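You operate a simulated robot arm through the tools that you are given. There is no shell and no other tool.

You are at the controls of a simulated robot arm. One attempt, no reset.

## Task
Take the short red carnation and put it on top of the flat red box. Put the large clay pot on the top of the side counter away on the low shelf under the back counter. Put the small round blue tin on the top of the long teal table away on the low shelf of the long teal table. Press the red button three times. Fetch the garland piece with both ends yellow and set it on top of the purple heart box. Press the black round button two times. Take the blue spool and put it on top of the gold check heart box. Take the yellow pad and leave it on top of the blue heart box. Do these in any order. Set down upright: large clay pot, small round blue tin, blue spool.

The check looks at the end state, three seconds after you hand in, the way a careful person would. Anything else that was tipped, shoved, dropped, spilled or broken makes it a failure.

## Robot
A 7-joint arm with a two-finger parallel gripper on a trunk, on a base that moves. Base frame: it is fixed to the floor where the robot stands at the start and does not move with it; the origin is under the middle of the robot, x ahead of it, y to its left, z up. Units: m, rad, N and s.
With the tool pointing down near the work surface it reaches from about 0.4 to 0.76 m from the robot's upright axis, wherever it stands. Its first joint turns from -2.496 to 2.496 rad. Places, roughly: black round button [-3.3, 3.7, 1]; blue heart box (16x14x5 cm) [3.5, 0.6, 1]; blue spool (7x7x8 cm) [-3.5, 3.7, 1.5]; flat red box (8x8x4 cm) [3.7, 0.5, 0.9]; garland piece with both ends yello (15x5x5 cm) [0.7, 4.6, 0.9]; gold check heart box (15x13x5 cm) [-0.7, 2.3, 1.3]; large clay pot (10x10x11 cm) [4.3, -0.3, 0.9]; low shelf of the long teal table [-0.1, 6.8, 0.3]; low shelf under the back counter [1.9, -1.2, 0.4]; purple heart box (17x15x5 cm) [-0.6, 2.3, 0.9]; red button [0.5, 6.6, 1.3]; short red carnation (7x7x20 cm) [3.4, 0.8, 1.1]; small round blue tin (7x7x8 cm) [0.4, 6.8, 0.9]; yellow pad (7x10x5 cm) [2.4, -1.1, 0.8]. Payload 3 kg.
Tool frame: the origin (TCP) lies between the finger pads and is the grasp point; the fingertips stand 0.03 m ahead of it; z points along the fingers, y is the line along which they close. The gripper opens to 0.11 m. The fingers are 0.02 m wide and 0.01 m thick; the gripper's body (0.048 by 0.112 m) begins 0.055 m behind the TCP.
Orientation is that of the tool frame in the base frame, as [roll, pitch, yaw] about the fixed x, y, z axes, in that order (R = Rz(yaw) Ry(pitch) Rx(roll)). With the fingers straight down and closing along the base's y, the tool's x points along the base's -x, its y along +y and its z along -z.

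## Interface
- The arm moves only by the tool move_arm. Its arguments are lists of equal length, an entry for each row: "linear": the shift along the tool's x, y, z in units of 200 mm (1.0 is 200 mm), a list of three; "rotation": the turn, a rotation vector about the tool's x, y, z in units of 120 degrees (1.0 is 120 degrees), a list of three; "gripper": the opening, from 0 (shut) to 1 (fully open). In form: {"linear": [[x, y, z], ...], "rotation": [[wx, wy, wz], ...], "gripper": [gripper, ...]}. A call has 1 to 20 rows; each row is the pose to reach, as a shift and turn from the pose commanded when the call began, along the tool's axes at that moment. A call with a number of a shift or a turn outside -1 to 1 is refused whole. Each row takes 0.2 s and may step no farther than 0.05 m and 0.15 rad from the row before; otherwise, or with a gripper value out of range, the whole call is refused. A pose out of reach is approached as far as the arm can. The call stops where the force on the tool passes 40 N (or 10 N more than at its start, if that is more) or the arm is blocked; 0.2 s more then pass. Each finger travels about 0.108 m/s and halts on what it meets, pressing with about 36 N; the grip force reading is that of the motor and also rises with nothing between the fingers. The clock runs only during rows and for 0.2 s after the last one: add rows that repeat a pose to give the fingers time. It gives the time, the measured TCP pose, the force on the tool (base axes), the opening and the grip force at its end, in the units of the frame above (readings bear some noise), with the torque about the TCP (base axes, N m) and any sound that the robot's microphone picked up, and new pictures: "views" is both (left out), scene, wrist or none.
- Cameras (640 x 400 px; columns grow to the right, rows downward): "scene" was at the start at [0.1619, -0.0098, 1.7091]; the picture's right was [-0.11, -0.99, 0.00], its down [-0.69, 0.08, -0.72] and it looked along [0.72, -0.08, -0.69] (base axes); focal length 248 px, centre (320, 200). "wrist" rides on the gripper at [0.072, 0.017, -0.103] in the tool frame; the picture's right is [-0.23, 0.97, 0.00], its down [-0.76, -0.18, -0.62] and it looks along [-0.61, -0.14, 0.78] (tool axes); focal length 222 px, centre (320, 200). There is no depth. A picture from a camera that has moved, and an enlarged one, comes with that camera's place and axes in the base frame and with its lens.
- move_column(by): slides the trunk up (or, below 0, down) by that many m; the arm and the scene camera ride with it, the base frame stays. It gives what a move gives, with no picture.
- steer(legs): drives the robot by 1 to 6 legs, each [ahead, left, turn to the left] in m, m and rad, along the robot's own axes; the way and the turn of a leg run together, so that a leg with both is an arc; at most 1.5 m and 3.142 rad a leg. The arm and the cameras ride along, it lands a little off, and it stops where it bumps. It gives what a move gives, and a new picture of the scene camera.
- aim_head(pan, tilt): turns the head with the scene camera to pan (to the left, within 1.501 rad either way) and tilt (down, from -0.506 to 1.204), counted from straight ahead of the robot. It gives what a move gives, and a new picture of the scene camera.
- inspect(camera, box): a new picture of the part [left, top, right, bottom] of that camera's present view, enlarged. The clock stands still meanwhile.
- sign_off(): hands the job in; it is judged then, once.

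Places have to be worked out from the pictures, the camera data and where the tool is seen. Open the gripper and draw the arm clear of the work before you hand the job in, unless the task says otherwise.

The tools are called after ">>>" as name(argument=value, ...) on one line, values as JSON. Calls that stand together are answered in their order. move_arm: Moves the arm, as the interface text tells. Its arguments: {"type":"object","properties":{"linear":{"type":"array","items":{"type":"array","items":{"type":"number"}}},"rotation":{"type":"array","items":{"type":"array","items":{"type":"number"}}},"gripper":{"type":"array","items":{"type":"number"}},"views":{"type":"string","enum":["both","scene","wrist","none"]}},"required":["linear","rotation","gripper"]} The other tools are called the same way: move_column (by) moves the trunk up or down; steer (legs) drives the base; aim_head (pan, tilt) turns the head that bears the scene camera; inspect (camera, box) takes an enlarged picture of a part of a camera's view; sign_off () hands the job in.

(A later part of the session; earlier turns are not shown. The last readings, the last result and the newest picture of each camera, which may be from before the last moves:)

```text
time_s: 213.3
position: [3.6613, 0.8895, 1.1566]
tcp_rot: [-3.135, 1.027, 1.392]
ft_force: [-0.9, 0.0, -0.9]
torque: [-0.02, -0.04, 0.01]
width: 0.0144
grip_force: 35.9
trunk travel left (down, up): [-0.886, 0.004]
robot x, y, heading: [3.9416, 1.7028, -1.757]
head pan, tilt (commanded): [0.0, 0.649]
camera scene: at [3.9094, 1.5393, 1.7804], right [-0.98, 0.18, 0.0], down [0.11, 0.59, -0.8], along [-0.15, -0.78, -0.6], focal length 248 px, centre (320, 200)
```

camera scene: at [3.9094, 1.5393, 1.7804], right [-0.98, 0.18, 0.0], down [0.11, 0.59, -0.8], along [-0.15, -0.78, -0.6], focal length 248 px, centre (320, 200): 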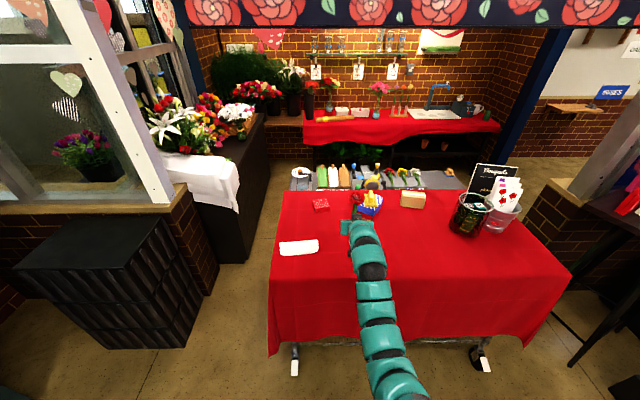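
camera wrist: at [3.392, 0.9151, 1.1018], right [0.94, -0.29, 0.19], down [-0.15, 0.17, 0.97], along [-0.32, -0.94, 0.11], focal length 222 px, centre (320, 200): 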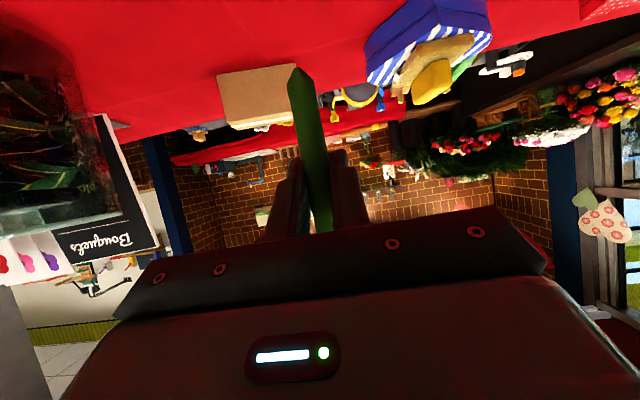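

Flat box confirmed at ≈(3.707,0.513). I drive forward so the flower comes over it.

>>> steer(legs=[[0.34, 0.108, 0.0]])

>>> inspect(camera="wrist", box=[0, 0, 640, 400])

>>> inspect(camera="scene", box=[250, 170, 450, 310])

```text
time_s: 215.6
position: [3.7041, 0.5401, 1.1552]
tcp_rot: [-3.135, 1.027, 1.388]
ft_force: [-0.3, -1.1, -1.1]
torque: [0.0, 0.01, 0.01]
width: 0.0145
grip_force: 35.4
trunk travel left (down, up): [-0.886, 0.004]
robot x, y, heading: [3.9838, 1.3559, -1.762]
head pan, tilt (commanded): [0.0, 0.649]
camera scene: at [3.9534, 1.1887, 1.7803], right [-0.98, 0.19, 0.0], down [0.11, 0.59, -0.8], along [-0.15, -0.78, -0.61], focal length 248 px, centre (320, 200)
```

scene: 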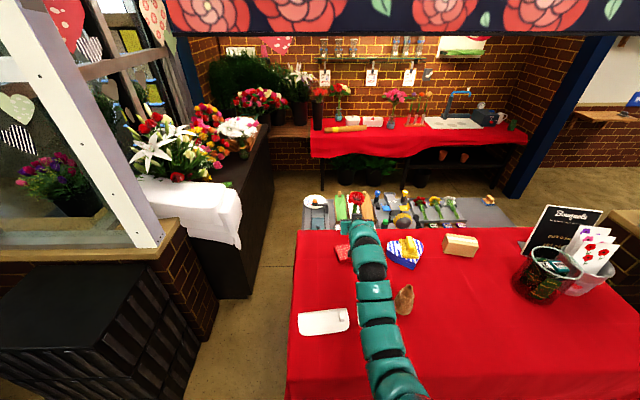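

```text
1.00 times, centred on (320, 200) of wrist (not enlarged: the box is as wide or as high as the picture)
camera zoom: at [3.7432, 0.6624, 1.1458], right [0.94, -0.3, 0.19], down [-0.15, 0.17, 0.97], along [-0.32, -0.94, 0.11], focal length 222 px, centre (320, 200)
```

zoom: 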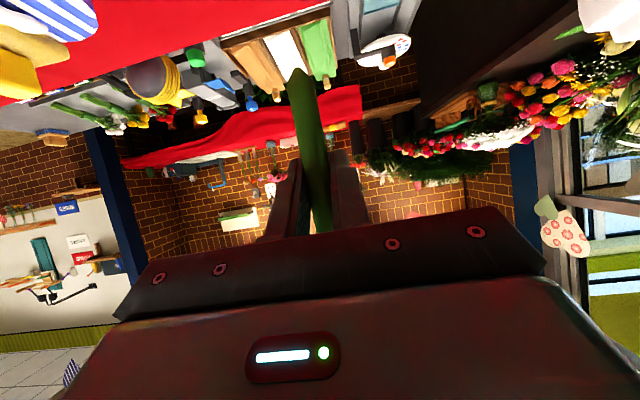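

```text
2.86 times, centred on (350, 240) of scene
camera zoom: at [3.9534, 1.1887, 1.7803], right [-0.98, 0.19, 0.0], down [0.11, 0.59, -0.8], along [-0.15, -0.78, -0.61], focal length 710 px, centre (234, 86)
```

zoom: 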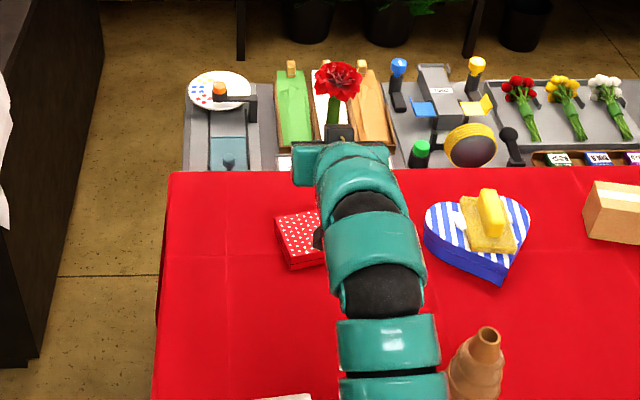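

The flower hangs over the box; box centre ≈(3.71,0.512). I shift a bit and lower 10 cm to just above it.

>>> move_arm(linear=[[0.09, 0.014, 0.093], [0.18, 0.028, 0.186], [0.27, 0.041, 0.279], [0.36, 0.055, 0.372]], rotation=[[0, 0, 0], [0, 0, 0], [0, 0, 0], [0, 0, 0]], gripper=[0, 0, 0, 0], views="both")

>>> inspect(camera="scene", box=[250, 170, 450, 310])

```text
time_s: 216.6
position: [3.7075, 0.5119, 1.0532]
tcp_rot: [-3.135, 1.026, 1.388]
ft_force: [0.4, -0.2, -0.8]
torque: [-0.02, 0.0, 0.01]
width: 0.0142
grip_force: 36.1
trunk travel left (down, up): [-0.886, 0.004]
robot x, y, heading: [3.9837, 1.358, -1.764]
head pan, tilt (commanded): [0.0, 0.649]
camera scene: at [3.9531, 1.189, 1.7803], right [-0.98, 0.19, 0.0], down [0.11, 0.59, -0.8], along [-0.15, -0.78, -0.61], focal length 248 px, centre (320, 200)
camera wrist: at [3.7479, 0.6334, 1.0445], right [0.94, -0.3, 0.19], down [-0.15, 0.17, 0.97], along [-0.32, -0.94, 0.11], focal length 222 px, centre (320, 200)
```

scene: 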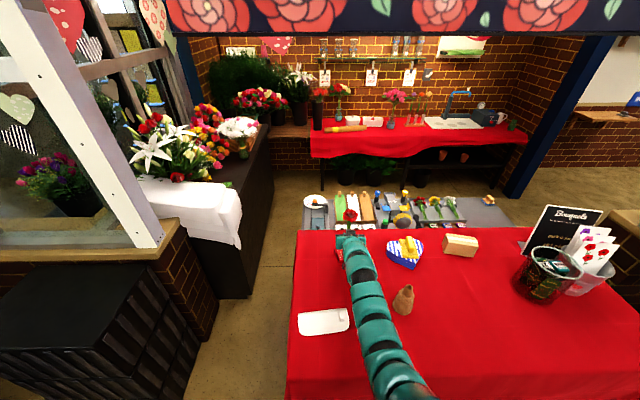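
wrist: 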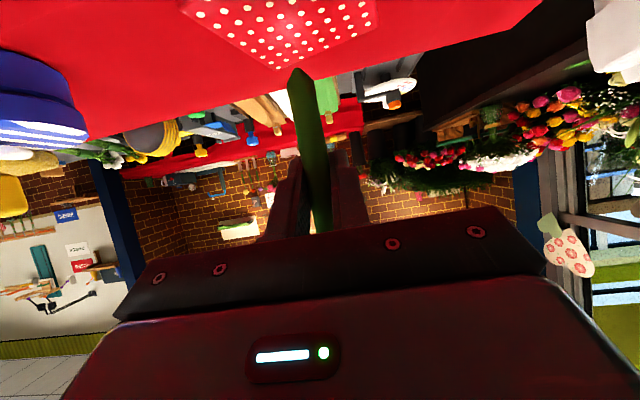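

```text
2.86 times, centred on (350, 240) of scene
camera zoom: at [3.9531, 1.189, 1.7803], right [-0.98, 0.19, 0.0], down [0.11, 0.59, -0.8], along [-0.15, -0.78, -0.61], focal length 710 px, centre (234, 86)
```

zoom: 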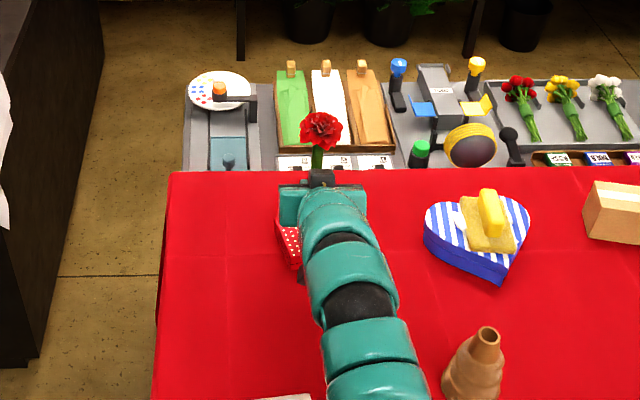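

The stem is over the box but ~2 cm toward its far corner. I shift it 1.8 cm toward the centre and lower close to the surface.

>>> move_arm(linear=[[0.043, 0.035, -0.071], [0.107, 0.035, -0.032]], rotation=[[0, 0, 0], [0, 0, 0]], gripper=[0, 0], views="wrist")

>>> inspect(camera="wrist", box=[160, 0, 480, 200])

```text
time_s: 217.2
position: [3.7201, 0.5257, 1.0382]
tcp_rot: [-3.136, 1.024, 1.387]
ft_force: [-0.2, 0.0, -0.1]
torque: [0.02, -0.02, 0.01]
width: 0.0146
grip_force: 36.1
trunk travel left (down, up): [-0.886, 0.004]
robot x, y, heading: [3.9845, 1.3528, -1.759]
head pan, tilt (commanded): [0.0, 0.649]
camera wrist: at [3.7595, 0.6481, 1.0299], right [0.94, -0.3, 0.19], down [-0.15, 0.17, 0.97], along [-0.32, -0.94, 0.11], focal length 222 px, centre (320, 200)
```

wrist: 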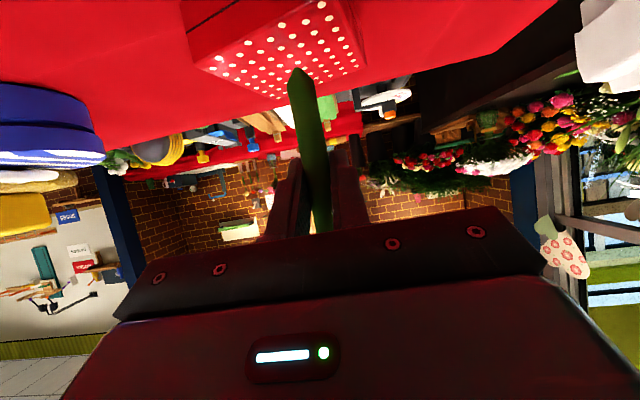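

```text
2.00 times, centred on (320, 100) of wrist
camera zoom: at [3.7595, 0.6481, 1.0299], right [0.94, -0.3, 0.19], down [-0.15, 0.17, 0.97], along [-0.32, -0.94, 0.11], focal length 444 px, centre (320, 400)
```

zoom: 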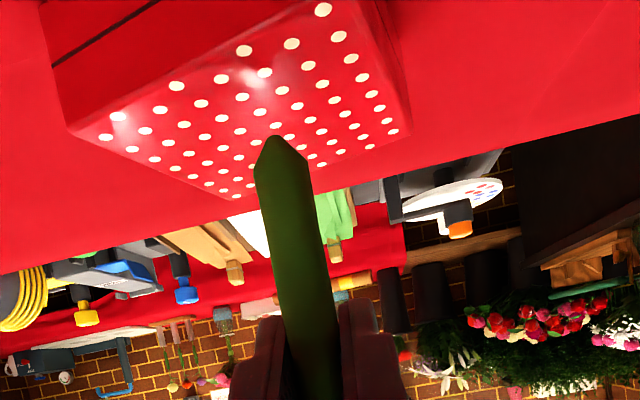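

The stem tip now coincides with the box's centre. I lower in 4 mm steps until contact.

>>> move_arm(linear=[[0.017, 0, 0.0104]], rotation=[[0, 0, 0]], gripper=[0], views="none")

>>> move_arm(linear=[[0.017, 0, 0.0104]], rotation=[[0, 0, 0]], gripper=[0], views="none")

```text
time_s: 217.6
position: [3.72, 0.5278, 1.0352]
tcp_rot: [-3.135, 1.025, 1.387]
ft_force: [1.1, -0.7, -0.2]
torque: [0.0, -0.01, -0.01]
width: 0.0144
grip_force: 35.7
trunk travel left (down, up): [-0.886, 0.004]
robot x, y, heading: [3.9839, 1.3558, -1.759]
head pan, tilt (commanded): [0.0, 0.649]
```

```text
time_s: 218.0
position: [3.7186, 0.5267, 1.0303]
tcp_rot: [-3.134, 1.024, 1.389]
ft_force: [0.0, 0.1, -0.2]
torque: [-0.03, 0.0, -0.01]
width: 0.0145
grip_force: 36.2
trunk travel left (down, up): [-0.886, 0.004]
robot x, y, heading: [3.9897, 1.36, -1.762]
head pan, tilt (commanded): [0.0, 0.649]
```

No clear contact yet; I continue in 4 mm steps.

>>> move_arm(linear=[[0.017, 0, 0.0104]], rotation=[[0, 0, 0]], gripper=[0], views="none")

>>> inspect(camera="wrist", box=[160, 0, 480, 200])

```text
time_s: 218.4
position: [3.718, 0.5266, 1.0271]
tcp_rot: [-3.136, 1.026, 1.387]
ft_force: [0.3, 0.0, 0.2]
torque: [0.02, -0.02, 0.0]
width: 0.0143
grip_force: 35.7
trunk travel left (down, up): [-0.886, 0.004]
robot x, y, heading: [3.9847, 1.3552, -1.754]
head pan, tilt (commanded): [0.0, 0.649]
```

```text
2.00 times, centred on (320, 100) of wrist
camera zoom: at [3.7583, 0.6488, 1.0186], right [0.94, -0.3, 0.19], down [-0.15, 0.17, 0.97], along [-0.32, -0.94, 0.12], focal length 444 px, centre (320, 400)
```

zoom: 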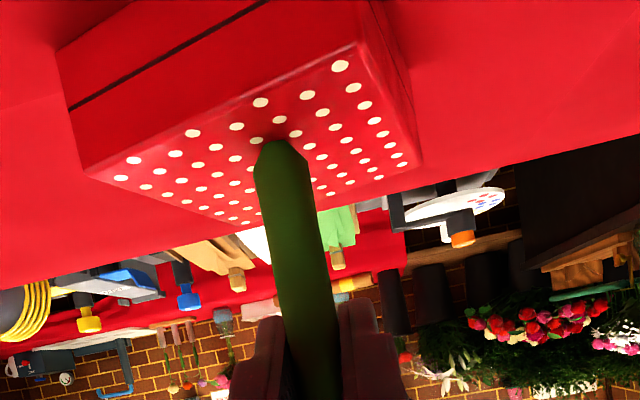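

The tip still shows fully above the lid, so contact is a little lower. I continue in 3 mm steps.

>>> move_arm(linear=[[0.013, 0, 0.008]], rotation=[[0, 0, 0]], gripper=[0], views="none")

>>> move_arm(linear=[[0.013, 0, 0.008]], rotation=[[0, 0, 0]], gripper=[0], views="none")

>>> inspect(camera="wrist", box=[160, 0, 480, 200])

```text
time_s: 218.8
position: [3.7192, 0.5292, 1.0251]
tcp_rot: [-3.135, 1.025, 1.388]
ft_force: [0.0, -0.8, -0.3]
torque: [0.0, -0.01, 0.01]
width: 0.0144
grip_force: 36.1
trunk travel left (down, up): [-0.886, 0.004]
robot x, y, heading: [3.9836, 1.3564, -1.757]
head pan, tilt (commanded): [0.0, 0.649]
```

```text
time_s: 219.2
position: [3.7185, 0.5277, 1.0209]
tcp_rot: [-3.133, 1.028, 1.388]
ft_force: [-0.6, -0.9, -0.3]
torque: [0.02, 0.0, -0.03]
width: 0.0144
grip_force: 35.8
trunk travel left (down, up): [-0.886, 0.004]
robot x, y, heading: [3.9845, 1.3584, -1.76]
head pan, tilt (commanded): [0.0, 0.649]
```

```text
2.00 times, centred on (320, 100) of wrist
camera zoom: at [3.7581, 0.6495, 1.013], right [0.94, -0.3, 0.19], down [-0.15, 0.17, 0.97], along [-0.32, -0.94, 0.12], focal length 444 px, centre (320, 400)
```

zoom: 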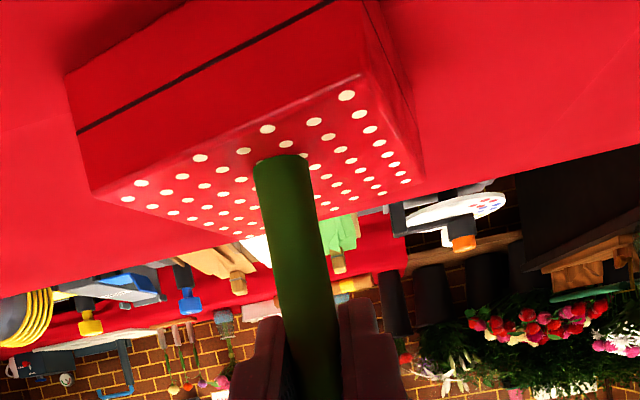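

The pointed tip now visually sinks into the lid with no force, just as it did in the table, so its contact base is slightly higher. I go on in 2 mm steps.

>>> move_arm(linear=[[0.0086, 0, 0.0052]], rotation=[[0, 0, 0]], gripper=[0], views="none")

>>> move_arm(linear=[[0.0086, 0, 0.0052]], rotation=[[0, 0, 0]], gripper=[0], views="none")

>>> move_arm(linear=[[0.0086, 0, 0.0052]], rotation=[[0, 0, 0]], gripper=[0], views="none")

```text
time_s: 219.6
position: [3.7184, 0.5276, 1.0211]
tcp_rot: [-3.134, 1.029, 1.386]
ft_force: [0.9, -0.3, 4.4]
torque: [-0.04, 0.0, 0.0]
width: 0.0141
grip_force: 35.9
trunk travel left (down, up): [-0.886, 0.004]
robot x, y, heading: [3.9834, 1.354, -1.758]
head pan, tilt (commanded): [0.0, 0.649]
```

```text
time_s: 220.0
position: [3.7186, 0.5286, 1.0209]
tcp_rot: [-3.135, 1.033, 1.388]
ft_force: [-0.3, -0.1, 12.5]
torque: [-0.09, 0.05, -0.01]
width: 0.0145
grip_force: 36.0
trunk travel left (down, up): [-0.886, 0.004]
robot x, y, heading: [3.9833, 1.3542, -1.755]
head pan, tilt (commanded): [0.0, 0.649]
```

```text
time_s: 220.4
position: [3.72, 0.528, 1.0199]
tcp_rot: [-3.133, 1.035, 1.387]
ft_force: [-2.9, -5.4, 22.9]
torque: [-0.32, 0.18, 0.01]
width: 0.0146
grip_force: 36.1
trunk travel left (down, up): [-0.886, 0.004]
robot x, y, heading: [3.9842, 1.3566, -1.757]
head pan, tilt (commanded): [0.0, 0.649]
```

Firm contact. I relax the press by ~4.5 mm so the force nearly vanishes and the tilt returns to its original value.

>>> move_arm(linear=[[-0.0185, 0, -0.0112], [-0.0185, 0, -0.0112]], rotation=[[0, 0, 0], [0, 0, 0]], gripper=[0, 0], views="none")

```text
time_s: 221.0
position: [3.7193, 0.5283, 1.0213]
tcp_rot: [-3.134, 1.026, 1.388]
ft_force: [-2.5, -2.1, 13.4]
torque: [-0.16, 0.15, -0.03]
width: 0.0144
grip_force: 35.9
trunk travel left (down, up): [-0.886, 0.004]
robot x, y, heading: [3.9842, 1.3541, -1.761]
head pan, tilt (commanded): [0.0, 0.649]
```

Still 13 N; I relax a bit more.

>>> move_arm(linear=[[-0.009, 0, -0.0055], [-0.009, 0, -0.0055]], rotation=[[0, 0, 0], [0, 0, 0]], gripper=[0, 0], views="none")

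```text
time_s: 221.6
position: [3.7194, 0.5293, 1.0214]
tcp_rot: [-3.134, 1.022, 1.387]
ft_force: [0.1, 1.0, 2.7]
torque: [0.0, -0.02, -0.01]
width: 0.0145
grip_force: 35.4
trunk travel left (down, up): [-0.886, 0.004]
robot x, y, heading: [3.9836, 1.3541, -1.755]
head pan, tilt (commanded): [0.0, 0.649]
```

Nearly unloaded (2.7 N). I open just slightly to about 2.4 cm and watch whether the flower stays upright.

>>> move_arm(linear=[[-0.003, 0, -0.0015], [-0.003, 0, -0.0015], [-0.003, 0, -0.0015], [-0.003, 0, -0.0015]], rotation=[[0, 0, 0], [0, 0, 0], [0, 0, 0], [0, 0, 0]], gripper=[0, 0.17, 0.22, 0.22], views="wrist")

>>> inspect(camera="scene", box=[300, 180, 420, 280])

>>> inspect(camera="wrist", box=[160, 0, 480, 240])

```text
time_s: 222.6
position: [3.7185, 0.5284, 1.0217]
tcp_rot: [-3.135, 1.026, 1.386]
ft_force: [0.1, -0.5, 0.3]
torque: [0.01, 0.02, 0.0]
width: 0.0242
grip_force: 0.1
trunk travel left (down, up): [-0.886, 0.004]
robot x, y, heading: [3.9857, 1.3552, -1.758]
head pan, tilt (commanded): [0.0, 0.649]
camera wrist: at [3.7583, 0.6502, 1.0137], right [0.94, -0.3, 0.19], down [-0.15, 0.17, 0.97], along [-0.32, -0.94, 0.11], focal length 222 px, centre (320, 200)
```

wrist: 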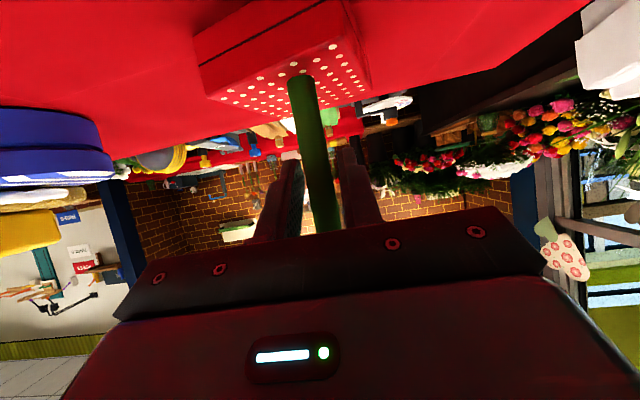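

```text
4.00 times, centred on (360, 230) of scene
camera zoom: at [3.9533, 1.1899, 1.7804], right [-0.98, 0.19, 0.0], down [0.11, 0.59, -0.8], along [-0.15, -0.78, -0.6], focal length 994 px, centre (160, 80)
```

zoom: 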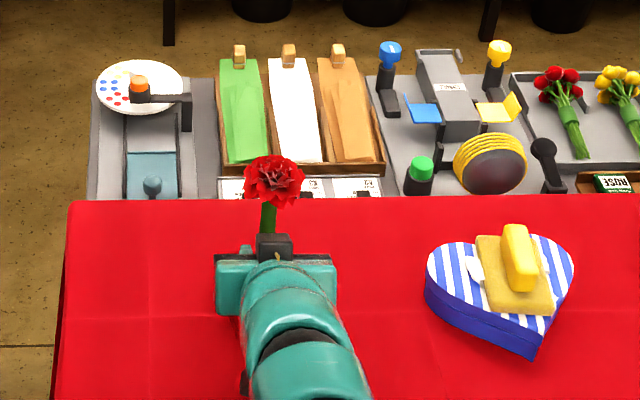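

```text
1.67 times, centred on (320, 120) of wrist
camera zoom: at [3.7583, 0.6502, 1.0137], right [0.94, -0.3, 0.19], down [-0.15, 0.17, 0.97], along [-0.32, -0.94, 0.11], focal length 370 px, centre (320, 333)
```

zoom: 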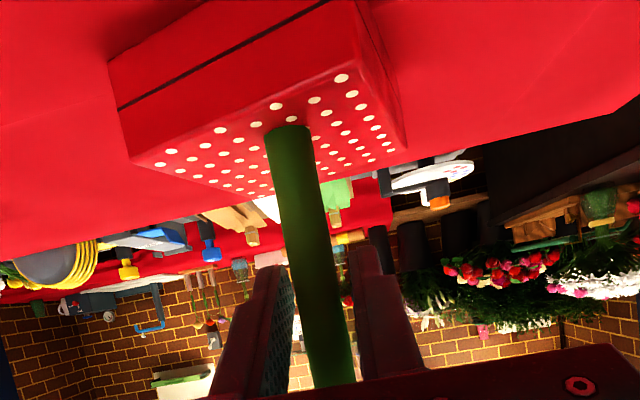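

It stands upright between the parted fingers. I open further, then withdraw straight back along the approach direction.

>>> move_arm(linear=[[0, 0, 0], [0, 0, 0], [0, 0, 0], [0, 0, 0]], rotation=[[0, 0, 0], [0, 0, 0], [0, 0, 0], [0, 0, 0]], gripper=[0.3, 0.4, 0.5, 0.5], views="wrist")

```text
time_s: 223.6
position: [3.7194, 0.5286, 1.0236]
tcp_rot: [-3.136, 1.027, 1.389]
ft_force: [-0.2, -1.1, 0.1]
torque: [-0.02, 0.0, -0.01]
width: 0.0551
grip_force: 0.0
trunk travel left (down, up): [-0.886, 0.004]
robot x, y, heading: [3.9869, 1.355, -1.755]
head pan, tilt (commanded): [0.0, 0.649]
camera wrist: at [3.7583, 0.6501, 1.0138], right [0.94, -0.3, 0.19], down [-0.15, 0.17, 0.97], along [-0.32, -0.94, 0.11], focal length 222 px, centre (320, 200)
```

wrist: 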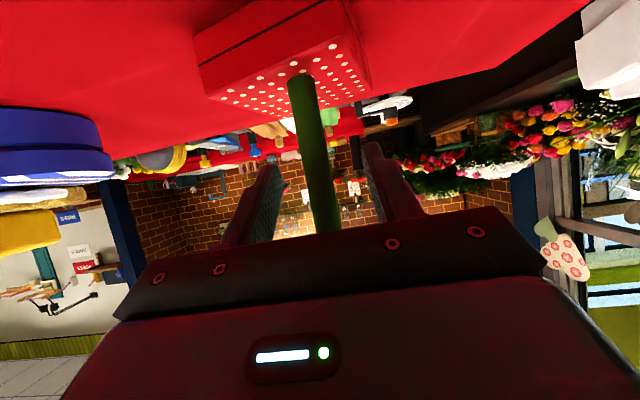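

The carnation stands freely. I withdraw horizontally.

>>> move_arm(linear=[[0.06, 0, -0.1], [0.14, 0, -0.232], [0.22, 0, -0.364], [0.3, 0, -0.496], [0.388, 0, -0.642]], rotation=[[0, 0, 0], [0, 0, 0], [0, 0, 0], [0, 0, 0], [0, 0, 0]], gripper=[0.5, 0.5, 0.5, 0.5, 0.5], views="both")

>>> inspect(camera="scene", box=[290, 170, 450, 290])

```text
time_s: 224.8
position: [3.745, 0.6778, 1.0233]
tcp_rot: [-3.134, 1.026, 1.387]
ft_force: [0.4, -0.2, 0.1]
torque: [0.03, 0.0, -0.04]
width: 0.055
grip_force: 0.0
trunk travel left (down, up): [-0.886, 0.004]
robot x, y, heading: [3.9845, 1.3544, -1.757]
head pan, tilt (commanded): [0.0, 0.649]
camera scene: at [3.9534, 1.1914, 1.7805], right [-0.98, 0.19, 0.0], down [0.11, 0.59, -0.8], along [-0.15, -0.78, -0.6], focal length 248 px, centre (320, 200)
camera wrist: at [3.785, 0.7993, 1.0144], right [0.94, -0.3, 0.19], down [-0.15, 0.17, 0.97], along [-0.32, -0.94, 0.11], focal length 222 px, centre (320, 200)
```

scene: 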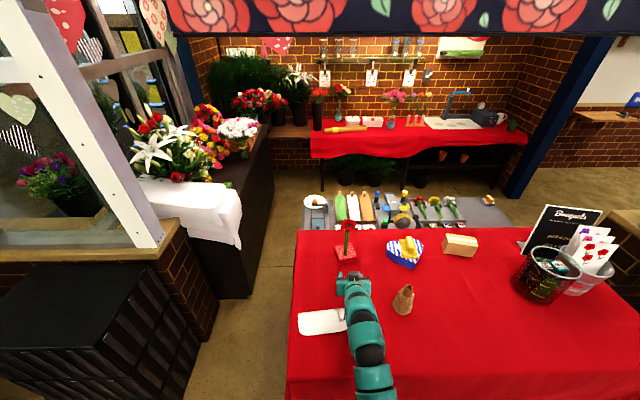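
wrist: 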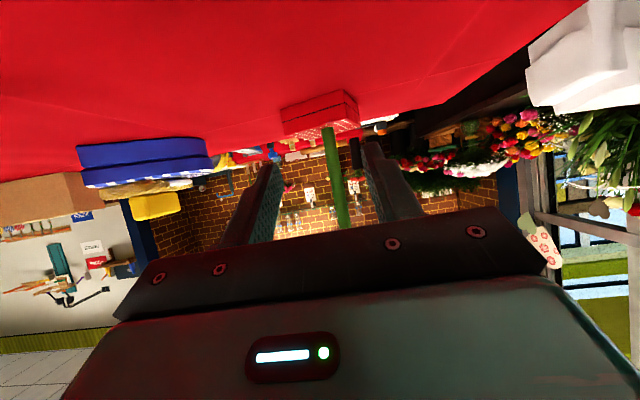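

```text
3.33 times, centred on (370, 230) of scene
camera zoom: at [3.9534, 1.1914, 1.7805], right [-0.98, 0.19, 0.0], down [0.11, 0.59, -0.8], along [-0.15, -0.78, -0.6], focal length 828 px, centre (153, 100)
```

zoom: 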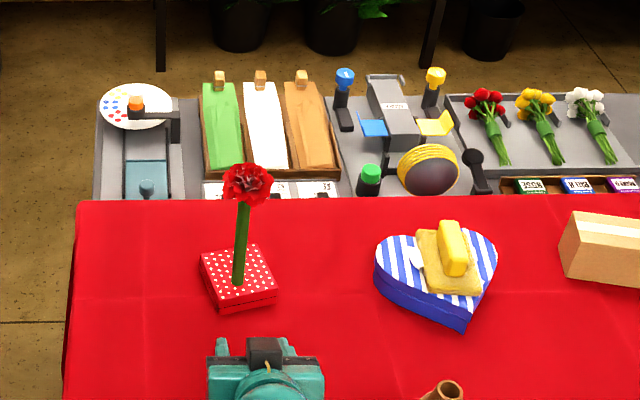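

Both placed well: the carnation stands on the flat red box and the pad lies on the heart box. I back away from the table.

>>> steer(legs=[[-0.55, 0.0, 0.0]])

```text
time_s: 227.9
position: [3.8414, 1.2052, 1.0219]
tcp_rot: [-3.133, 1.028, 1.375]
ft_force: [0.5, -0.9, 0.6]
torque: [0.04, 0.01, 0.02]
width: 0.0549
grip_force: 0.1
trunk travel left (down, up): [-0.886, 0.004]
robot x, y, heading: [4.0861, 1.879, -1.771]
head pan, tilt (commanded): [0.0, 0.649]
camera scene: at [4.0548, 1.7166, 1.7805], right [-0.98, 0.2, 0.0], down [0.12, 0.59, -0.8], along [-0.16, -0.78, -0.6], focal length 248 px, centre (320, 200)
```

scene: 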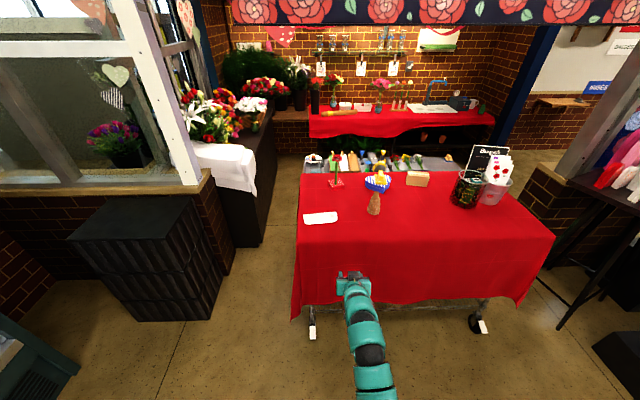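

I back off a bit more and turn right toward the middle of the room to look for the garland table.

>>> steer(legs=[[-0.3, 0.0, 0.0], [0, 0, -1.9]])

>>> aim_head(pan=0.0, tilt=0.4)

```text
time_s: 234.5
position: [3.5979, 2.6384, 1.0219]
tcp_rot: [-3.134, 1.027, -0.545]
ft_force: [-0.6, -0.8, 0.4]
torque: [0.03, 0.01, -0.02]
width: 0.055
grip_force: 0.2
trunk travel left (down, up): [-0.886, 0.004]
robot x, y, heading: [4.1473, 2.1737, 2.588]
head pan, tilt (commanded): [0.0, 0.649]
camera scene: at [4.0046, 2.2605, 1.7804], right [0.52, 0.85, 0.0], down [0.52, -0.32, -0.8], along [-0.68, 0.42, -0.6], focal length 248 px, centre (320, 200)
```

scene: 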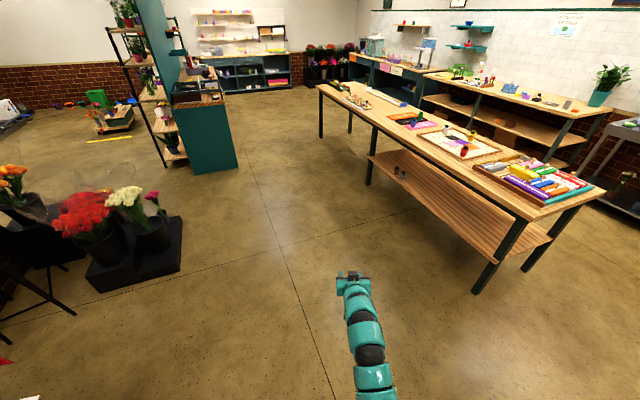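

```text
time_s: 235.3
position: [3.5977, 2.6383, 1.0218]
tcp_rot: [-3.134, 1.027, -0.544]
ft_force: [0.2, 0.0, 0.5]
torque: [-0.01, -0.01, 0.0]
width: 0.055
grip_force: 0.1
trunk travel left (down, up): [-0.886, 0.004]
robot x, y, heading: [4.1458, 2.1726, 2.601]
head pan, tilt (commanded): [0.0, 0.4]
camera scene: at [3.9995, 2.2635, 1.8028], right [0.52, 0.85, 0.0], down [0.33, -0.2, -0.92], along [-0.78, 0.48, -0.39], focal length 248 px, centre (320, 200)
```

scene: 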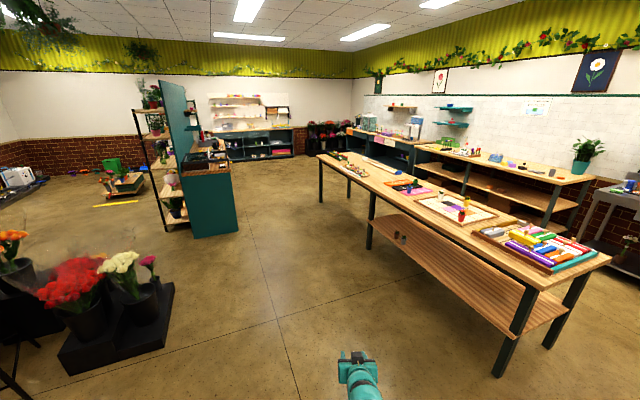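

The wooden work table with the garlands runs across ahead, the teal long table is along the back wall. I drive toward the garland end, stopping at about (1.6,3.3).

>>> steer(legs=[[1.38, 0.17, 0], [1.38, 0.17, 0]])

```text
time_s: 248.8
position: [1.1351, 3.9094, 1.0217]
tcp_rot: [-3.134, 1.025, -0.608]
ft_force: [0.3, 0.4, -0.2]
torque: [0.02, 0.01, -0.03]
width: 0.055
grip_force: 0.1
trunk travel left (down, up): [-0.886, 0.004]
robot x, y, heading: [1.6528, 3.4103, 2.527]
head pan, tilt (commanded): [0.0, 0.4]
camera scene: at [1.5126, 3.5097, 1.8028], right [0.58, 0.82, 0.0], down [0.32, -0.22, -0.92], along [-0.75, 0.53, -0.39], focal length 248 px, centre (320, 200)
```

scene: 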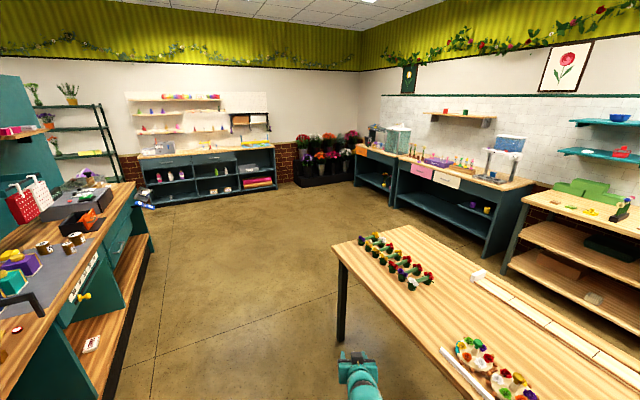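

The garland table's end is right ahead. I zoom in on the pieces.

>>> inspect(camera="scene", box=[330, 215, 500, 320])

>>> inspect(camera="scene", box=[420, 250, 640, 400])

```text
3.76 times, centred on (415, 268) of scene
camera zoom: at [1.5126, 3.5097, 1.8028], right [0.58, 0.82, 0.0], down [0.32, -0.22, -0.92], along [-0.75, 0.53, -0.39], focal length 935 px, centre (-38, -54)
```

zoom: 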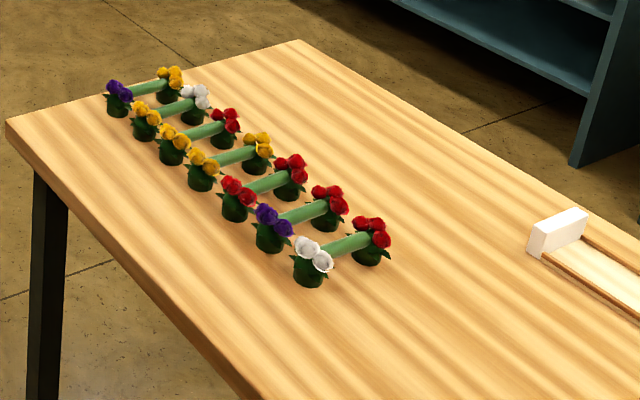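

```text
2.67 times, centred on (530, 325) of scene
camera zoom: at [1.5126, 3.5097, 1.8028], right [0.58, 0.82, 0.0], down [0.32, -0.22, -0.92], along [-0.75, 0.53, -0.39], focal length 662 px, centre (-240, -133)
```

zoom: 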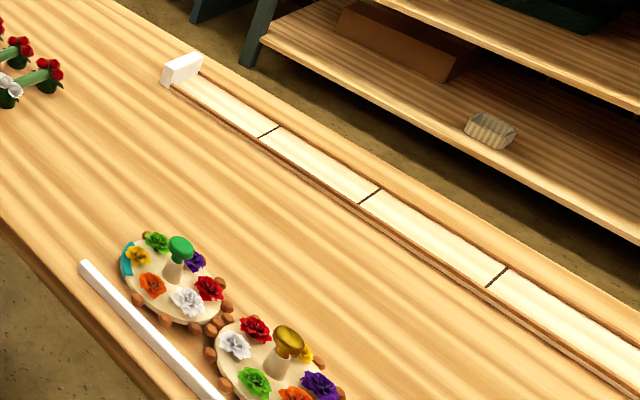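

Piece 4 in the row (middle) is yellow at both ends: rod centre ≈(0.754,4.574), lying nearly along y, neighbours 7.5 cm apart. I retract the hand and make it steeper (≈30° from vertical) for gripping the rod.

>>> move_arm(linear=[[0.011, 0, -0.139], [0.022, 0, -0.278], [0.034, 0, -0.418], [0.045, 0, -0.557]], rotation=[[0, 0.06, 0], [0, 0.12, 0], [0, 0.18, 0], [0, 0.24, 0]], gripper=[0.5, 0.5, 0.5, 0.5], views="none")

>>> steer(legs=[[0, 0, -1.08]])

```text
time_s: 249.8
position: [1.217, 3.8516, 1.0701]
tcp_rot: [-3.139, 0.523, -0.613]
ft_force: [-0.4, 0.2, 0.3]
torque: [0.0, 0.0, 0.0]
width: 0.055
grip_force: 0.1
trunk travel left (down, up): [-0.886, 0.004]
robot x, y, heading: [1.656, 3.4101, 2.524]
head pan, tilt (commanded): [0.0, 0.4]
```

```text
time_s: 252.9
position: [1.8481, 4.0001, 1.0706]
tcp_rot: [-3.136, 0.524, -1.714]
ft_force: [-0.4, -0.1, -0.1]
torque: [-0.02, 0.01, 0.01]
width: 0.0551
grip_force: 0.0
trunk travel left (down, up): [-0.886, 0.004]
robot x, y, heading: [1.6494, 3.4083, 1.425]
head pan, tilt (commanded): [0.0, 0.4]
camera scene: at [1.6792, 3.5806, 1.8029], right [0.99, -0.14, 0.0], down [-0.06, -0.39, -0.92], along [0.13, 0.91, -0.39], focal length 248 px, centre (320, 200)
```

scene: 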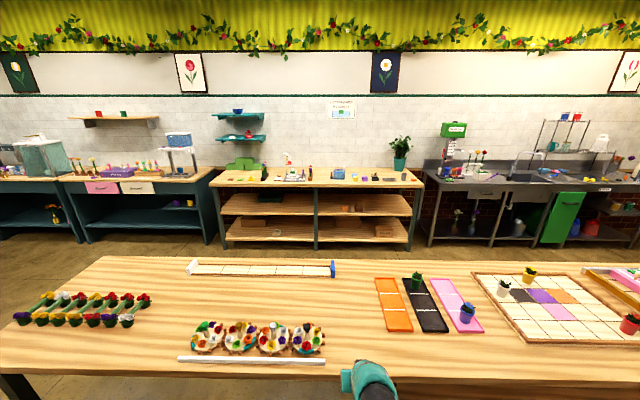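

The table items are well below the hand. I slide left along the table to bring the hand near the garland row.

>>> steer(legs=[[0.05, 1.08, 0], [0.22, 0.02, 0]])

>>> aim_head(pan=0.0, tilt=0.75)

```text
time_s: 259.9
position: [0.7794, 4.433, 1.0701]
tcp_rot: [-3.139, 0.525, -1.718]
ft_force: [-0.5, 0.0, -0.3]
torque: [0.02, 0.01, 0.0]
width: 0.0548
grip_force: 0.2
trunk travel left (down, up): [-0.886, 0.004]
robot x, y, heading: [0.5802, 3.8442, 1.426]
head pan, tilt (commanded): [0.0, 0.4]
camera scene: at [0.608, 4.0147, 1.8027], right [0.99, -0.15, 0.0], down [-0.06, -0.39, -0.92], along [0.14, 0.91, -0.39], focal length 248 px, centre (320, 200)
```

scene: 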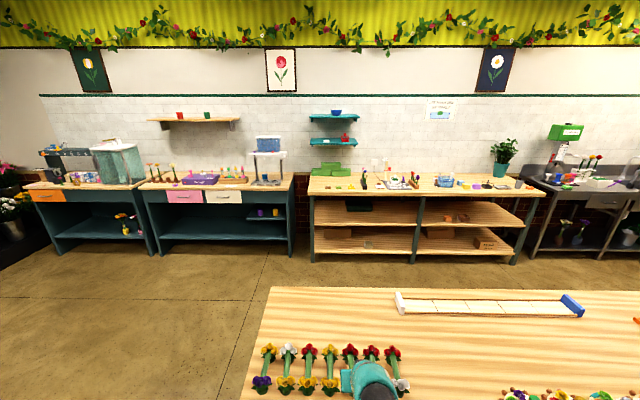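

```text
time_s: 260.7
position: [0.7782, 4.4322, 1.0701]
tcp_rot: [-3.139, 0.523, -1.719]
ft_force: [-0.8, 0.2, 0.3]
torque: [0.01, 0.02, 0.01]
width: 0.0553
grip_force: 0.0
trunk travel left (down, up): [-0.886, 0.004]
robot x, y, heading: [0.5839, 3.8451, 1.424]
head pan, tilt (commanded): [0.0, 0.75]
camera scene: at [0.6065, 4.0035, 1.7719], right [0.99, -0.15, 0.0], down [-0.1, -0.67, -0.73], along [0.11, 0.72, -0.68], focal length 248 px, centre (320, 200)
```

scene: 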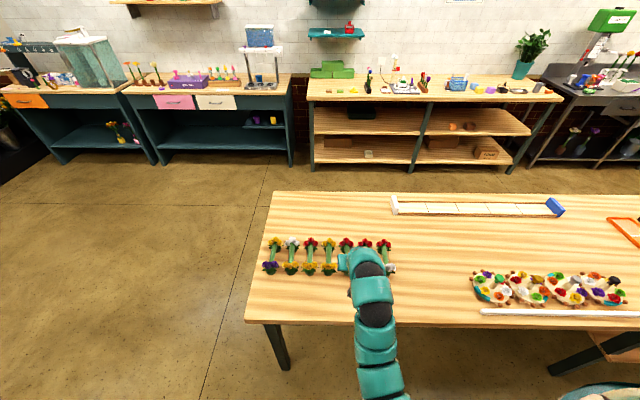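

Garlands in view from the top. I zoom to pick out the yellow–yellow piece precisely.

>>> inspect(camera="scene", box=[240, 215, 420, 310])

>>> inspect(camera="wrist", box=[0, 0, 640, 400])

```text
3.56 times, centred on (330, 262) of scene
camera zoom: at [0.6065, 4.0035, 1.7719], right [0.99, -0.15, 0.0], down [-0.1, -0.67, -0.73], along [0.11, 0.72, -0.68], focal length 883 px, centre (284, -22)
```

zoom: 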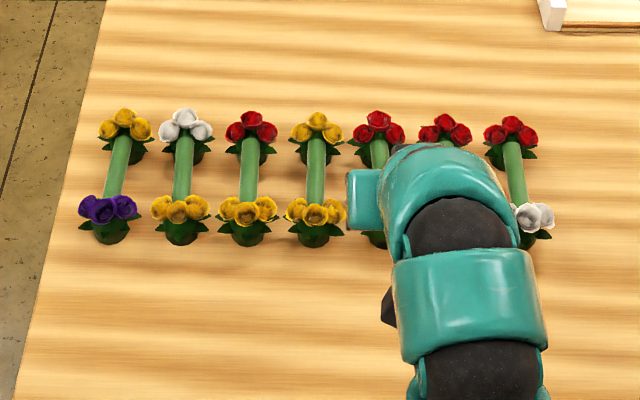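

```text
1.00 times, centred on (320, 200) of wrist (not enlarged: the box is as wide or as high as the picture)
camera zoom: at [0.7452, 4.3222, 1.1237], right [-0.93, 0.34, 0.11], down [0.22, 0.32, 0.92], along [0.28, 0.89, -0.37], focal length 222 px, centre (320, 200)
```

zoom: 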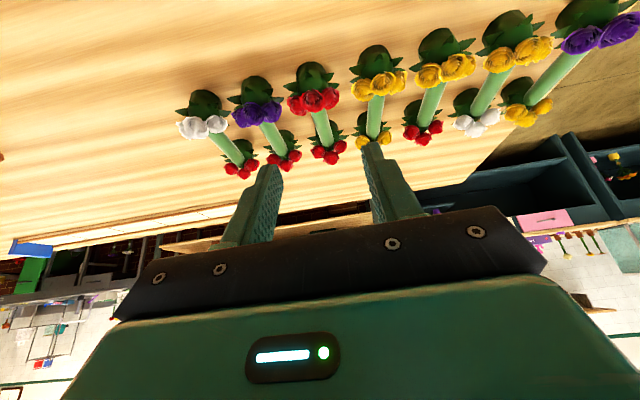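

The yellow–yellow rod centre is (0.735,4.594), z≈0.90, axis ≈1.37 rad. I move the hand to a pre-grasp point above and behind it, aligned with the rod.

>>> move_arm(linear=[[-0.071, 0.087, 0.122], [-0.142, 0.173, 0.244], [-0.213, 0.26, 0.365], [-0.284, 0.346, 0.487]], rotation=[[0.003, 0.004, 0.005], [0.006, 0.008, 0.01], [0.009, 0.012, 0.0155], [0.012, 0.0158, 0.0207]], gripper=[0.5, 0.5, 0.48, 0.46], views="wrist")

>>> inspect(camera="wrist", box=[160, 0, 480, 200])

```text
time_s: 261.7
position: [0.7272, 4.5389, 1.0113]
tcp_rot: [-3.136, 0.489, -1.767]
ft_force: [0.1, 0.2, -0.3]
torque: [0.0, -0.02, 0.03]
width: 0.0506
grip_force: 0.1
trunk travel left (down, up): [-0.886, 0.004]
robot x, y, heading: [0.5804, 3.8449, 1.422]
head pan, tilt (commanded): [0.0, 0.75]
camera wrist: at [0.6872, 4.4337, 1.0682], right [-0.92, 0.39, 0.1], down [0.25, 0.34, 0.91], along [0.32, 0.86, -0.4], focal length 222 px, centre (320, 200)
```

wrist: 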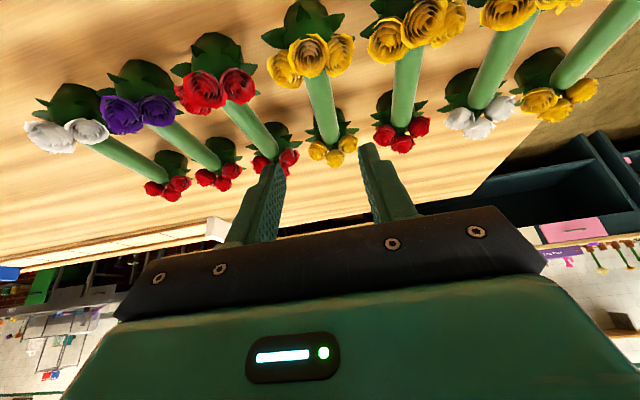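

```text
2.00 times, centred on (320, 100) of wrist
camera zoom: at [0.6872, 4.4337, 1.0682], right [-0.92, 0.39, 0.1], down [0.25, 0.34, 0.91], along [0.32, 0.86, -0.4], focal length 444 px, centre (320, 400)
```

zoom: 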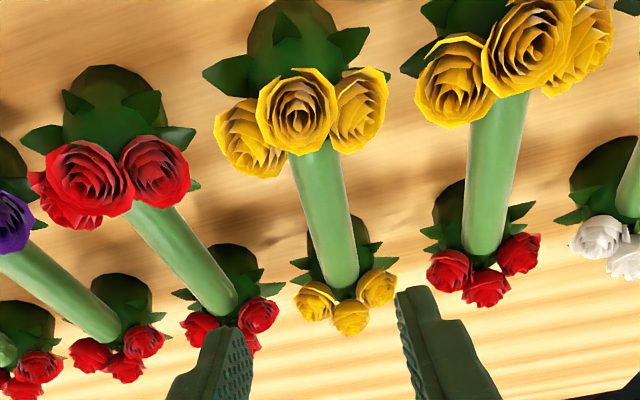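

The rod is centred within 5 mm and aligned. I descend along the tool axis to z≈0.908.

>>> move_arm(linear=[[0.005, 0.025, 0.15], [0.01, 0.025, 0.3], [0.016, 0.025, 0.45], [0.022, 0.025, 0.573]], rotation=[[0, 0, 0], [0, 0, 0], [0, 0, 0], [0, 0, 0]], gripper=[0.46, 0.46, 0.46, 0.46], views="wrist")

>>> inspect(camera="scene", box=[240, 215, 420, 310])

```text
time_s: 262.7
position: [0.7307, 4.5894, 0.9074]
tcp_rot: [-3.137, 0.488, -1.768]
ft_force: [0.5, 0.6, -0.9]
torque: [-0.01, -0.01, -0.03]
width: 0.0507
grip_force: 0.1
trunk travel left (down, up): [-0.886, 0.004]
robot x, y, heading: [0.581, 3.8457, 1.42]
head pan, tilt (commanded): [0.0, 0.75]
camera wrist: at [0.6908, 4.4834, 0.9644], right [-0.92, 0.39, 0.1], down [0.25, 0.34, 0.91], along [0.32, 0.86, -0.4], focal length 222 px, centre (320, 200)
```

wrist: 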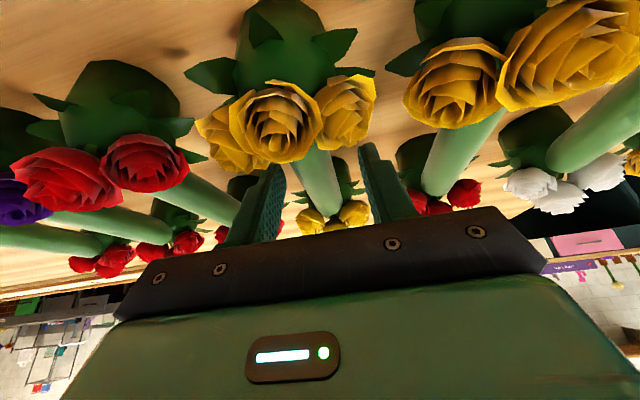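

```text
3.56 times, centred on (330, 262) of scene
camera zoom: at [0.6065, 4.0043, 1.7717], right [0.99, -0.15, 0.0], down [-0.1, -0.67, -0.73], along [0.11, 0.72, -0.68], focal length 883 px, centre (284, -22)
```

zoom: 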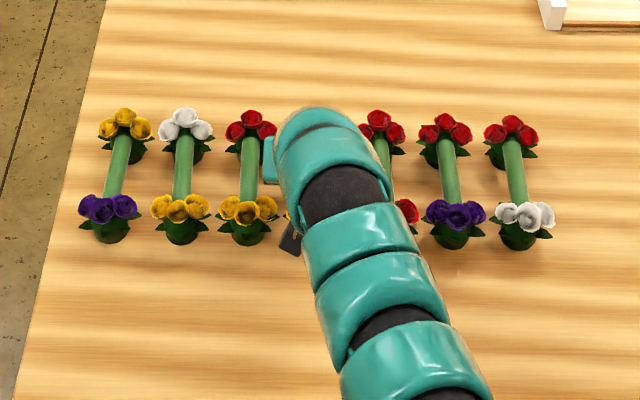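

The rod is between the fingers, neighbours untouched. I close.

>>> move_arm(linear=[[0, 0, 0], [0, 0, 0], [0, 0, 0], [0, 0, 0]], rotation=[[0, 0, 0], [0, 0, 0], [0, 0, 0], [0, 0, 0]], gripper=[0.3, 0.15, 0.0, 0.0], views="wrist")

```text
time_s: 263.7
position: [0.7304, 4.5896, 0.9092]
tcp_rot: [-3.135, 0.489, -1.769]
ft_force: [0.2, 0.0, 0.0]
torque: [0.01, 0.0, 0.0]
width: 0.0214
grip_force: 36.0
trunk travel left (down, up): [-0.886, 0.004]
robot x, y, heading: [0.5826, 3.8435, 1.423]
head pan, tilt (commanded): [0.0, 0.75]
camera wrist: at [0.6909, 4.4834, 0.9652], right [-0.92, 0.39, 0.1], down [0.25, 0.34, 0.91], along [0.32, 0.86, -0.4], focal length 222 px, centre (320, 200)
```

wrist: 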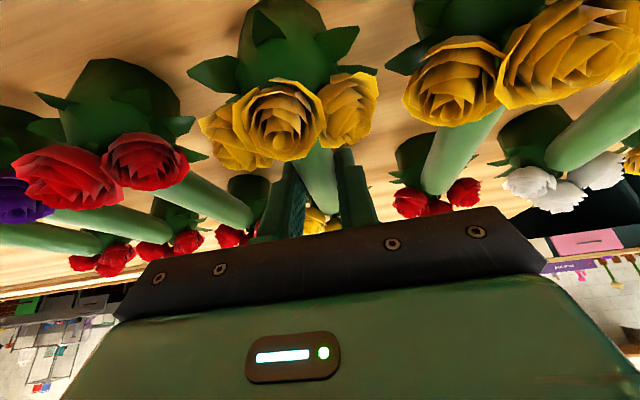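

Gripped (21 mm rod). I lift straight up 15 cm.

>>> move_arm(linear=[[-0.05, 0, -0.09], [-0.12, 0, -0.22], [-0.2, 0, -0.37], [-0.28, 0, -0.52], [-0.352, 0, -0.662]], rotation=[[0, 0, 0], [0, 0, 0], [0, 0, 0], [0, 0, 0], [0, 0, 0]], gripper=[0, 0, 0, 0, 0], views="both")

>>> inspect(camera="scene", box=[240, 205, 420, 310])

```text
time_s: 264.9
position: [0.7293, 4.5873, 1.0624]
tcp_rot: [-3.135, 0.49, -1.767]
ft_force: [0.3, -0.4, -1.7]
torque: [-0.03, -0.01, 0.0]
width: 0.0213
grip_force: 36.3
trunk travel left (down, up): [-0.886, 0.004]
robot x, y, heading: [0.581, 3.8437, 1.428]
head pan, tilt (commanded): [0.0, 0.75]
camera scene: at [0.6062, 4.0034, 1.7718], right [0.99, -0.15, 0.0], down [-0.1, -0.67, -0.73], along [0.11, 0.72, -0.68], focal length 248 px, centre (320, 200)
camera wrist: at [0.6901, 4.4817, 1.1199], right [-0.92, 0.39, 0.1], down [0.24, 0.34, 0.91], along [0.32, 0.86, -0.4], focal length 222 px, centre (320, 200)
```

scene: 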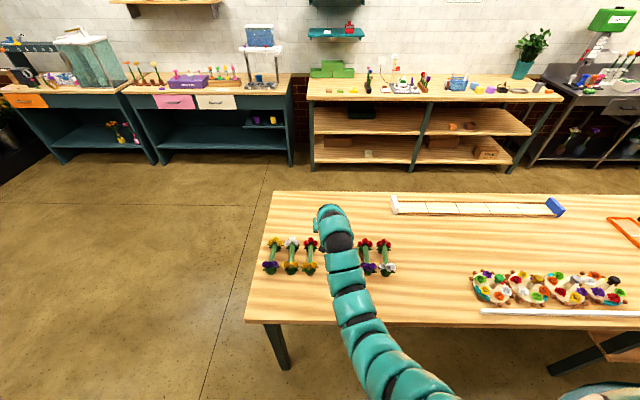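
wrist: 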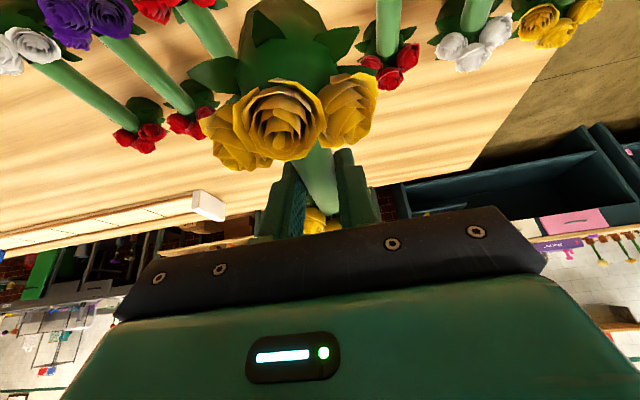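

```text
3.56 times, centred on (330, 258) of scene
camera zoom: at [0.6062, 4.0034, 1.7718], right [0.99, -0.15, 0.0], down [-0.1, -0.67, -0.73], along [0.11, 0.72, -0.68], focal length 883 px, centre (284, -4)
```

zoom: 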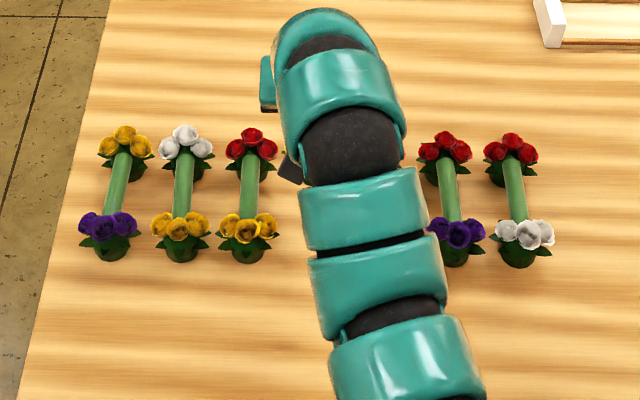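

The piece is held and the others are undisturbed. I retract the hand, then slide right/back away from the table (no turning needed: I can translate all the way to the shelf).

>>> move_arm(linear=[[0.16, 0, -0.088], [0.32, 0, -0.176], [0.48, 0, -0.264], [0.64, 0, -0.352]], rotation=[[0, 0, 0], [0, 0, 0], [0, 0, 0], [0, 0, 0]], gripper=[0, 0, 0, 0], views="none")

>>> steer(legs=[[-0.23, -0.81, 0]])

```text
time_s: 265.9
position: [0.6993, 4.4467, 1.0676]
tcp_rot: [-3.137, 0.494, -1.771]
ft_force: [0.0, -0.2, -1.9]
torque: [0.02, -0.01, 0.02]
width: 0.0208
grip_force: 35.7
trunk travel left (down, up): [-0.886, 0.004]
robot x, y, heading: [0.5831, 3.8439, 1.424]
head pan, tilt (commanded): [0.0, 0.75]
```

```text
time_s: 270.3
position: [1.4428, 4.1085, 1.0659]
tcp_rot: [-3.136, 0.49, -1.757]
ft_force: [0.3, -0.7, -1.8]
torque: [-0.03, 0.01, 0.01]
width: 0.021
grip_force: 36.8
trunk travel left (down, up): [-0.886, 0.004]
robot x, y, heading: [1.3351, 3.5019, 1.432]
head pan, tilt (commanded): [0.0, 0.75]
camera scene: at [1.3543, 3.6627, 1.7718], right [0.99, -0.14, 0.0], down [-0.09, -0.68, -0.73], along [0.1, 0.72, -0.68], focal length 248 px, centre (320, 200)
```

scene: 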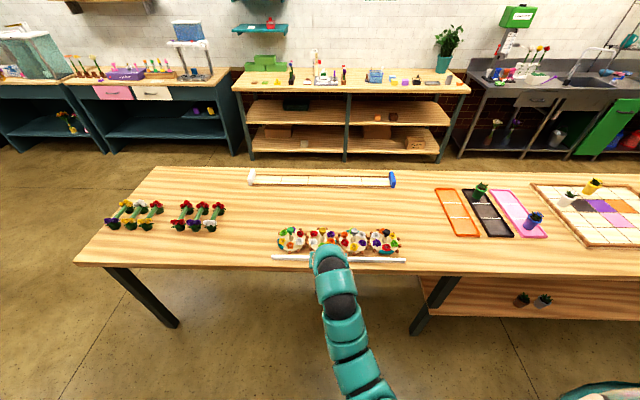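

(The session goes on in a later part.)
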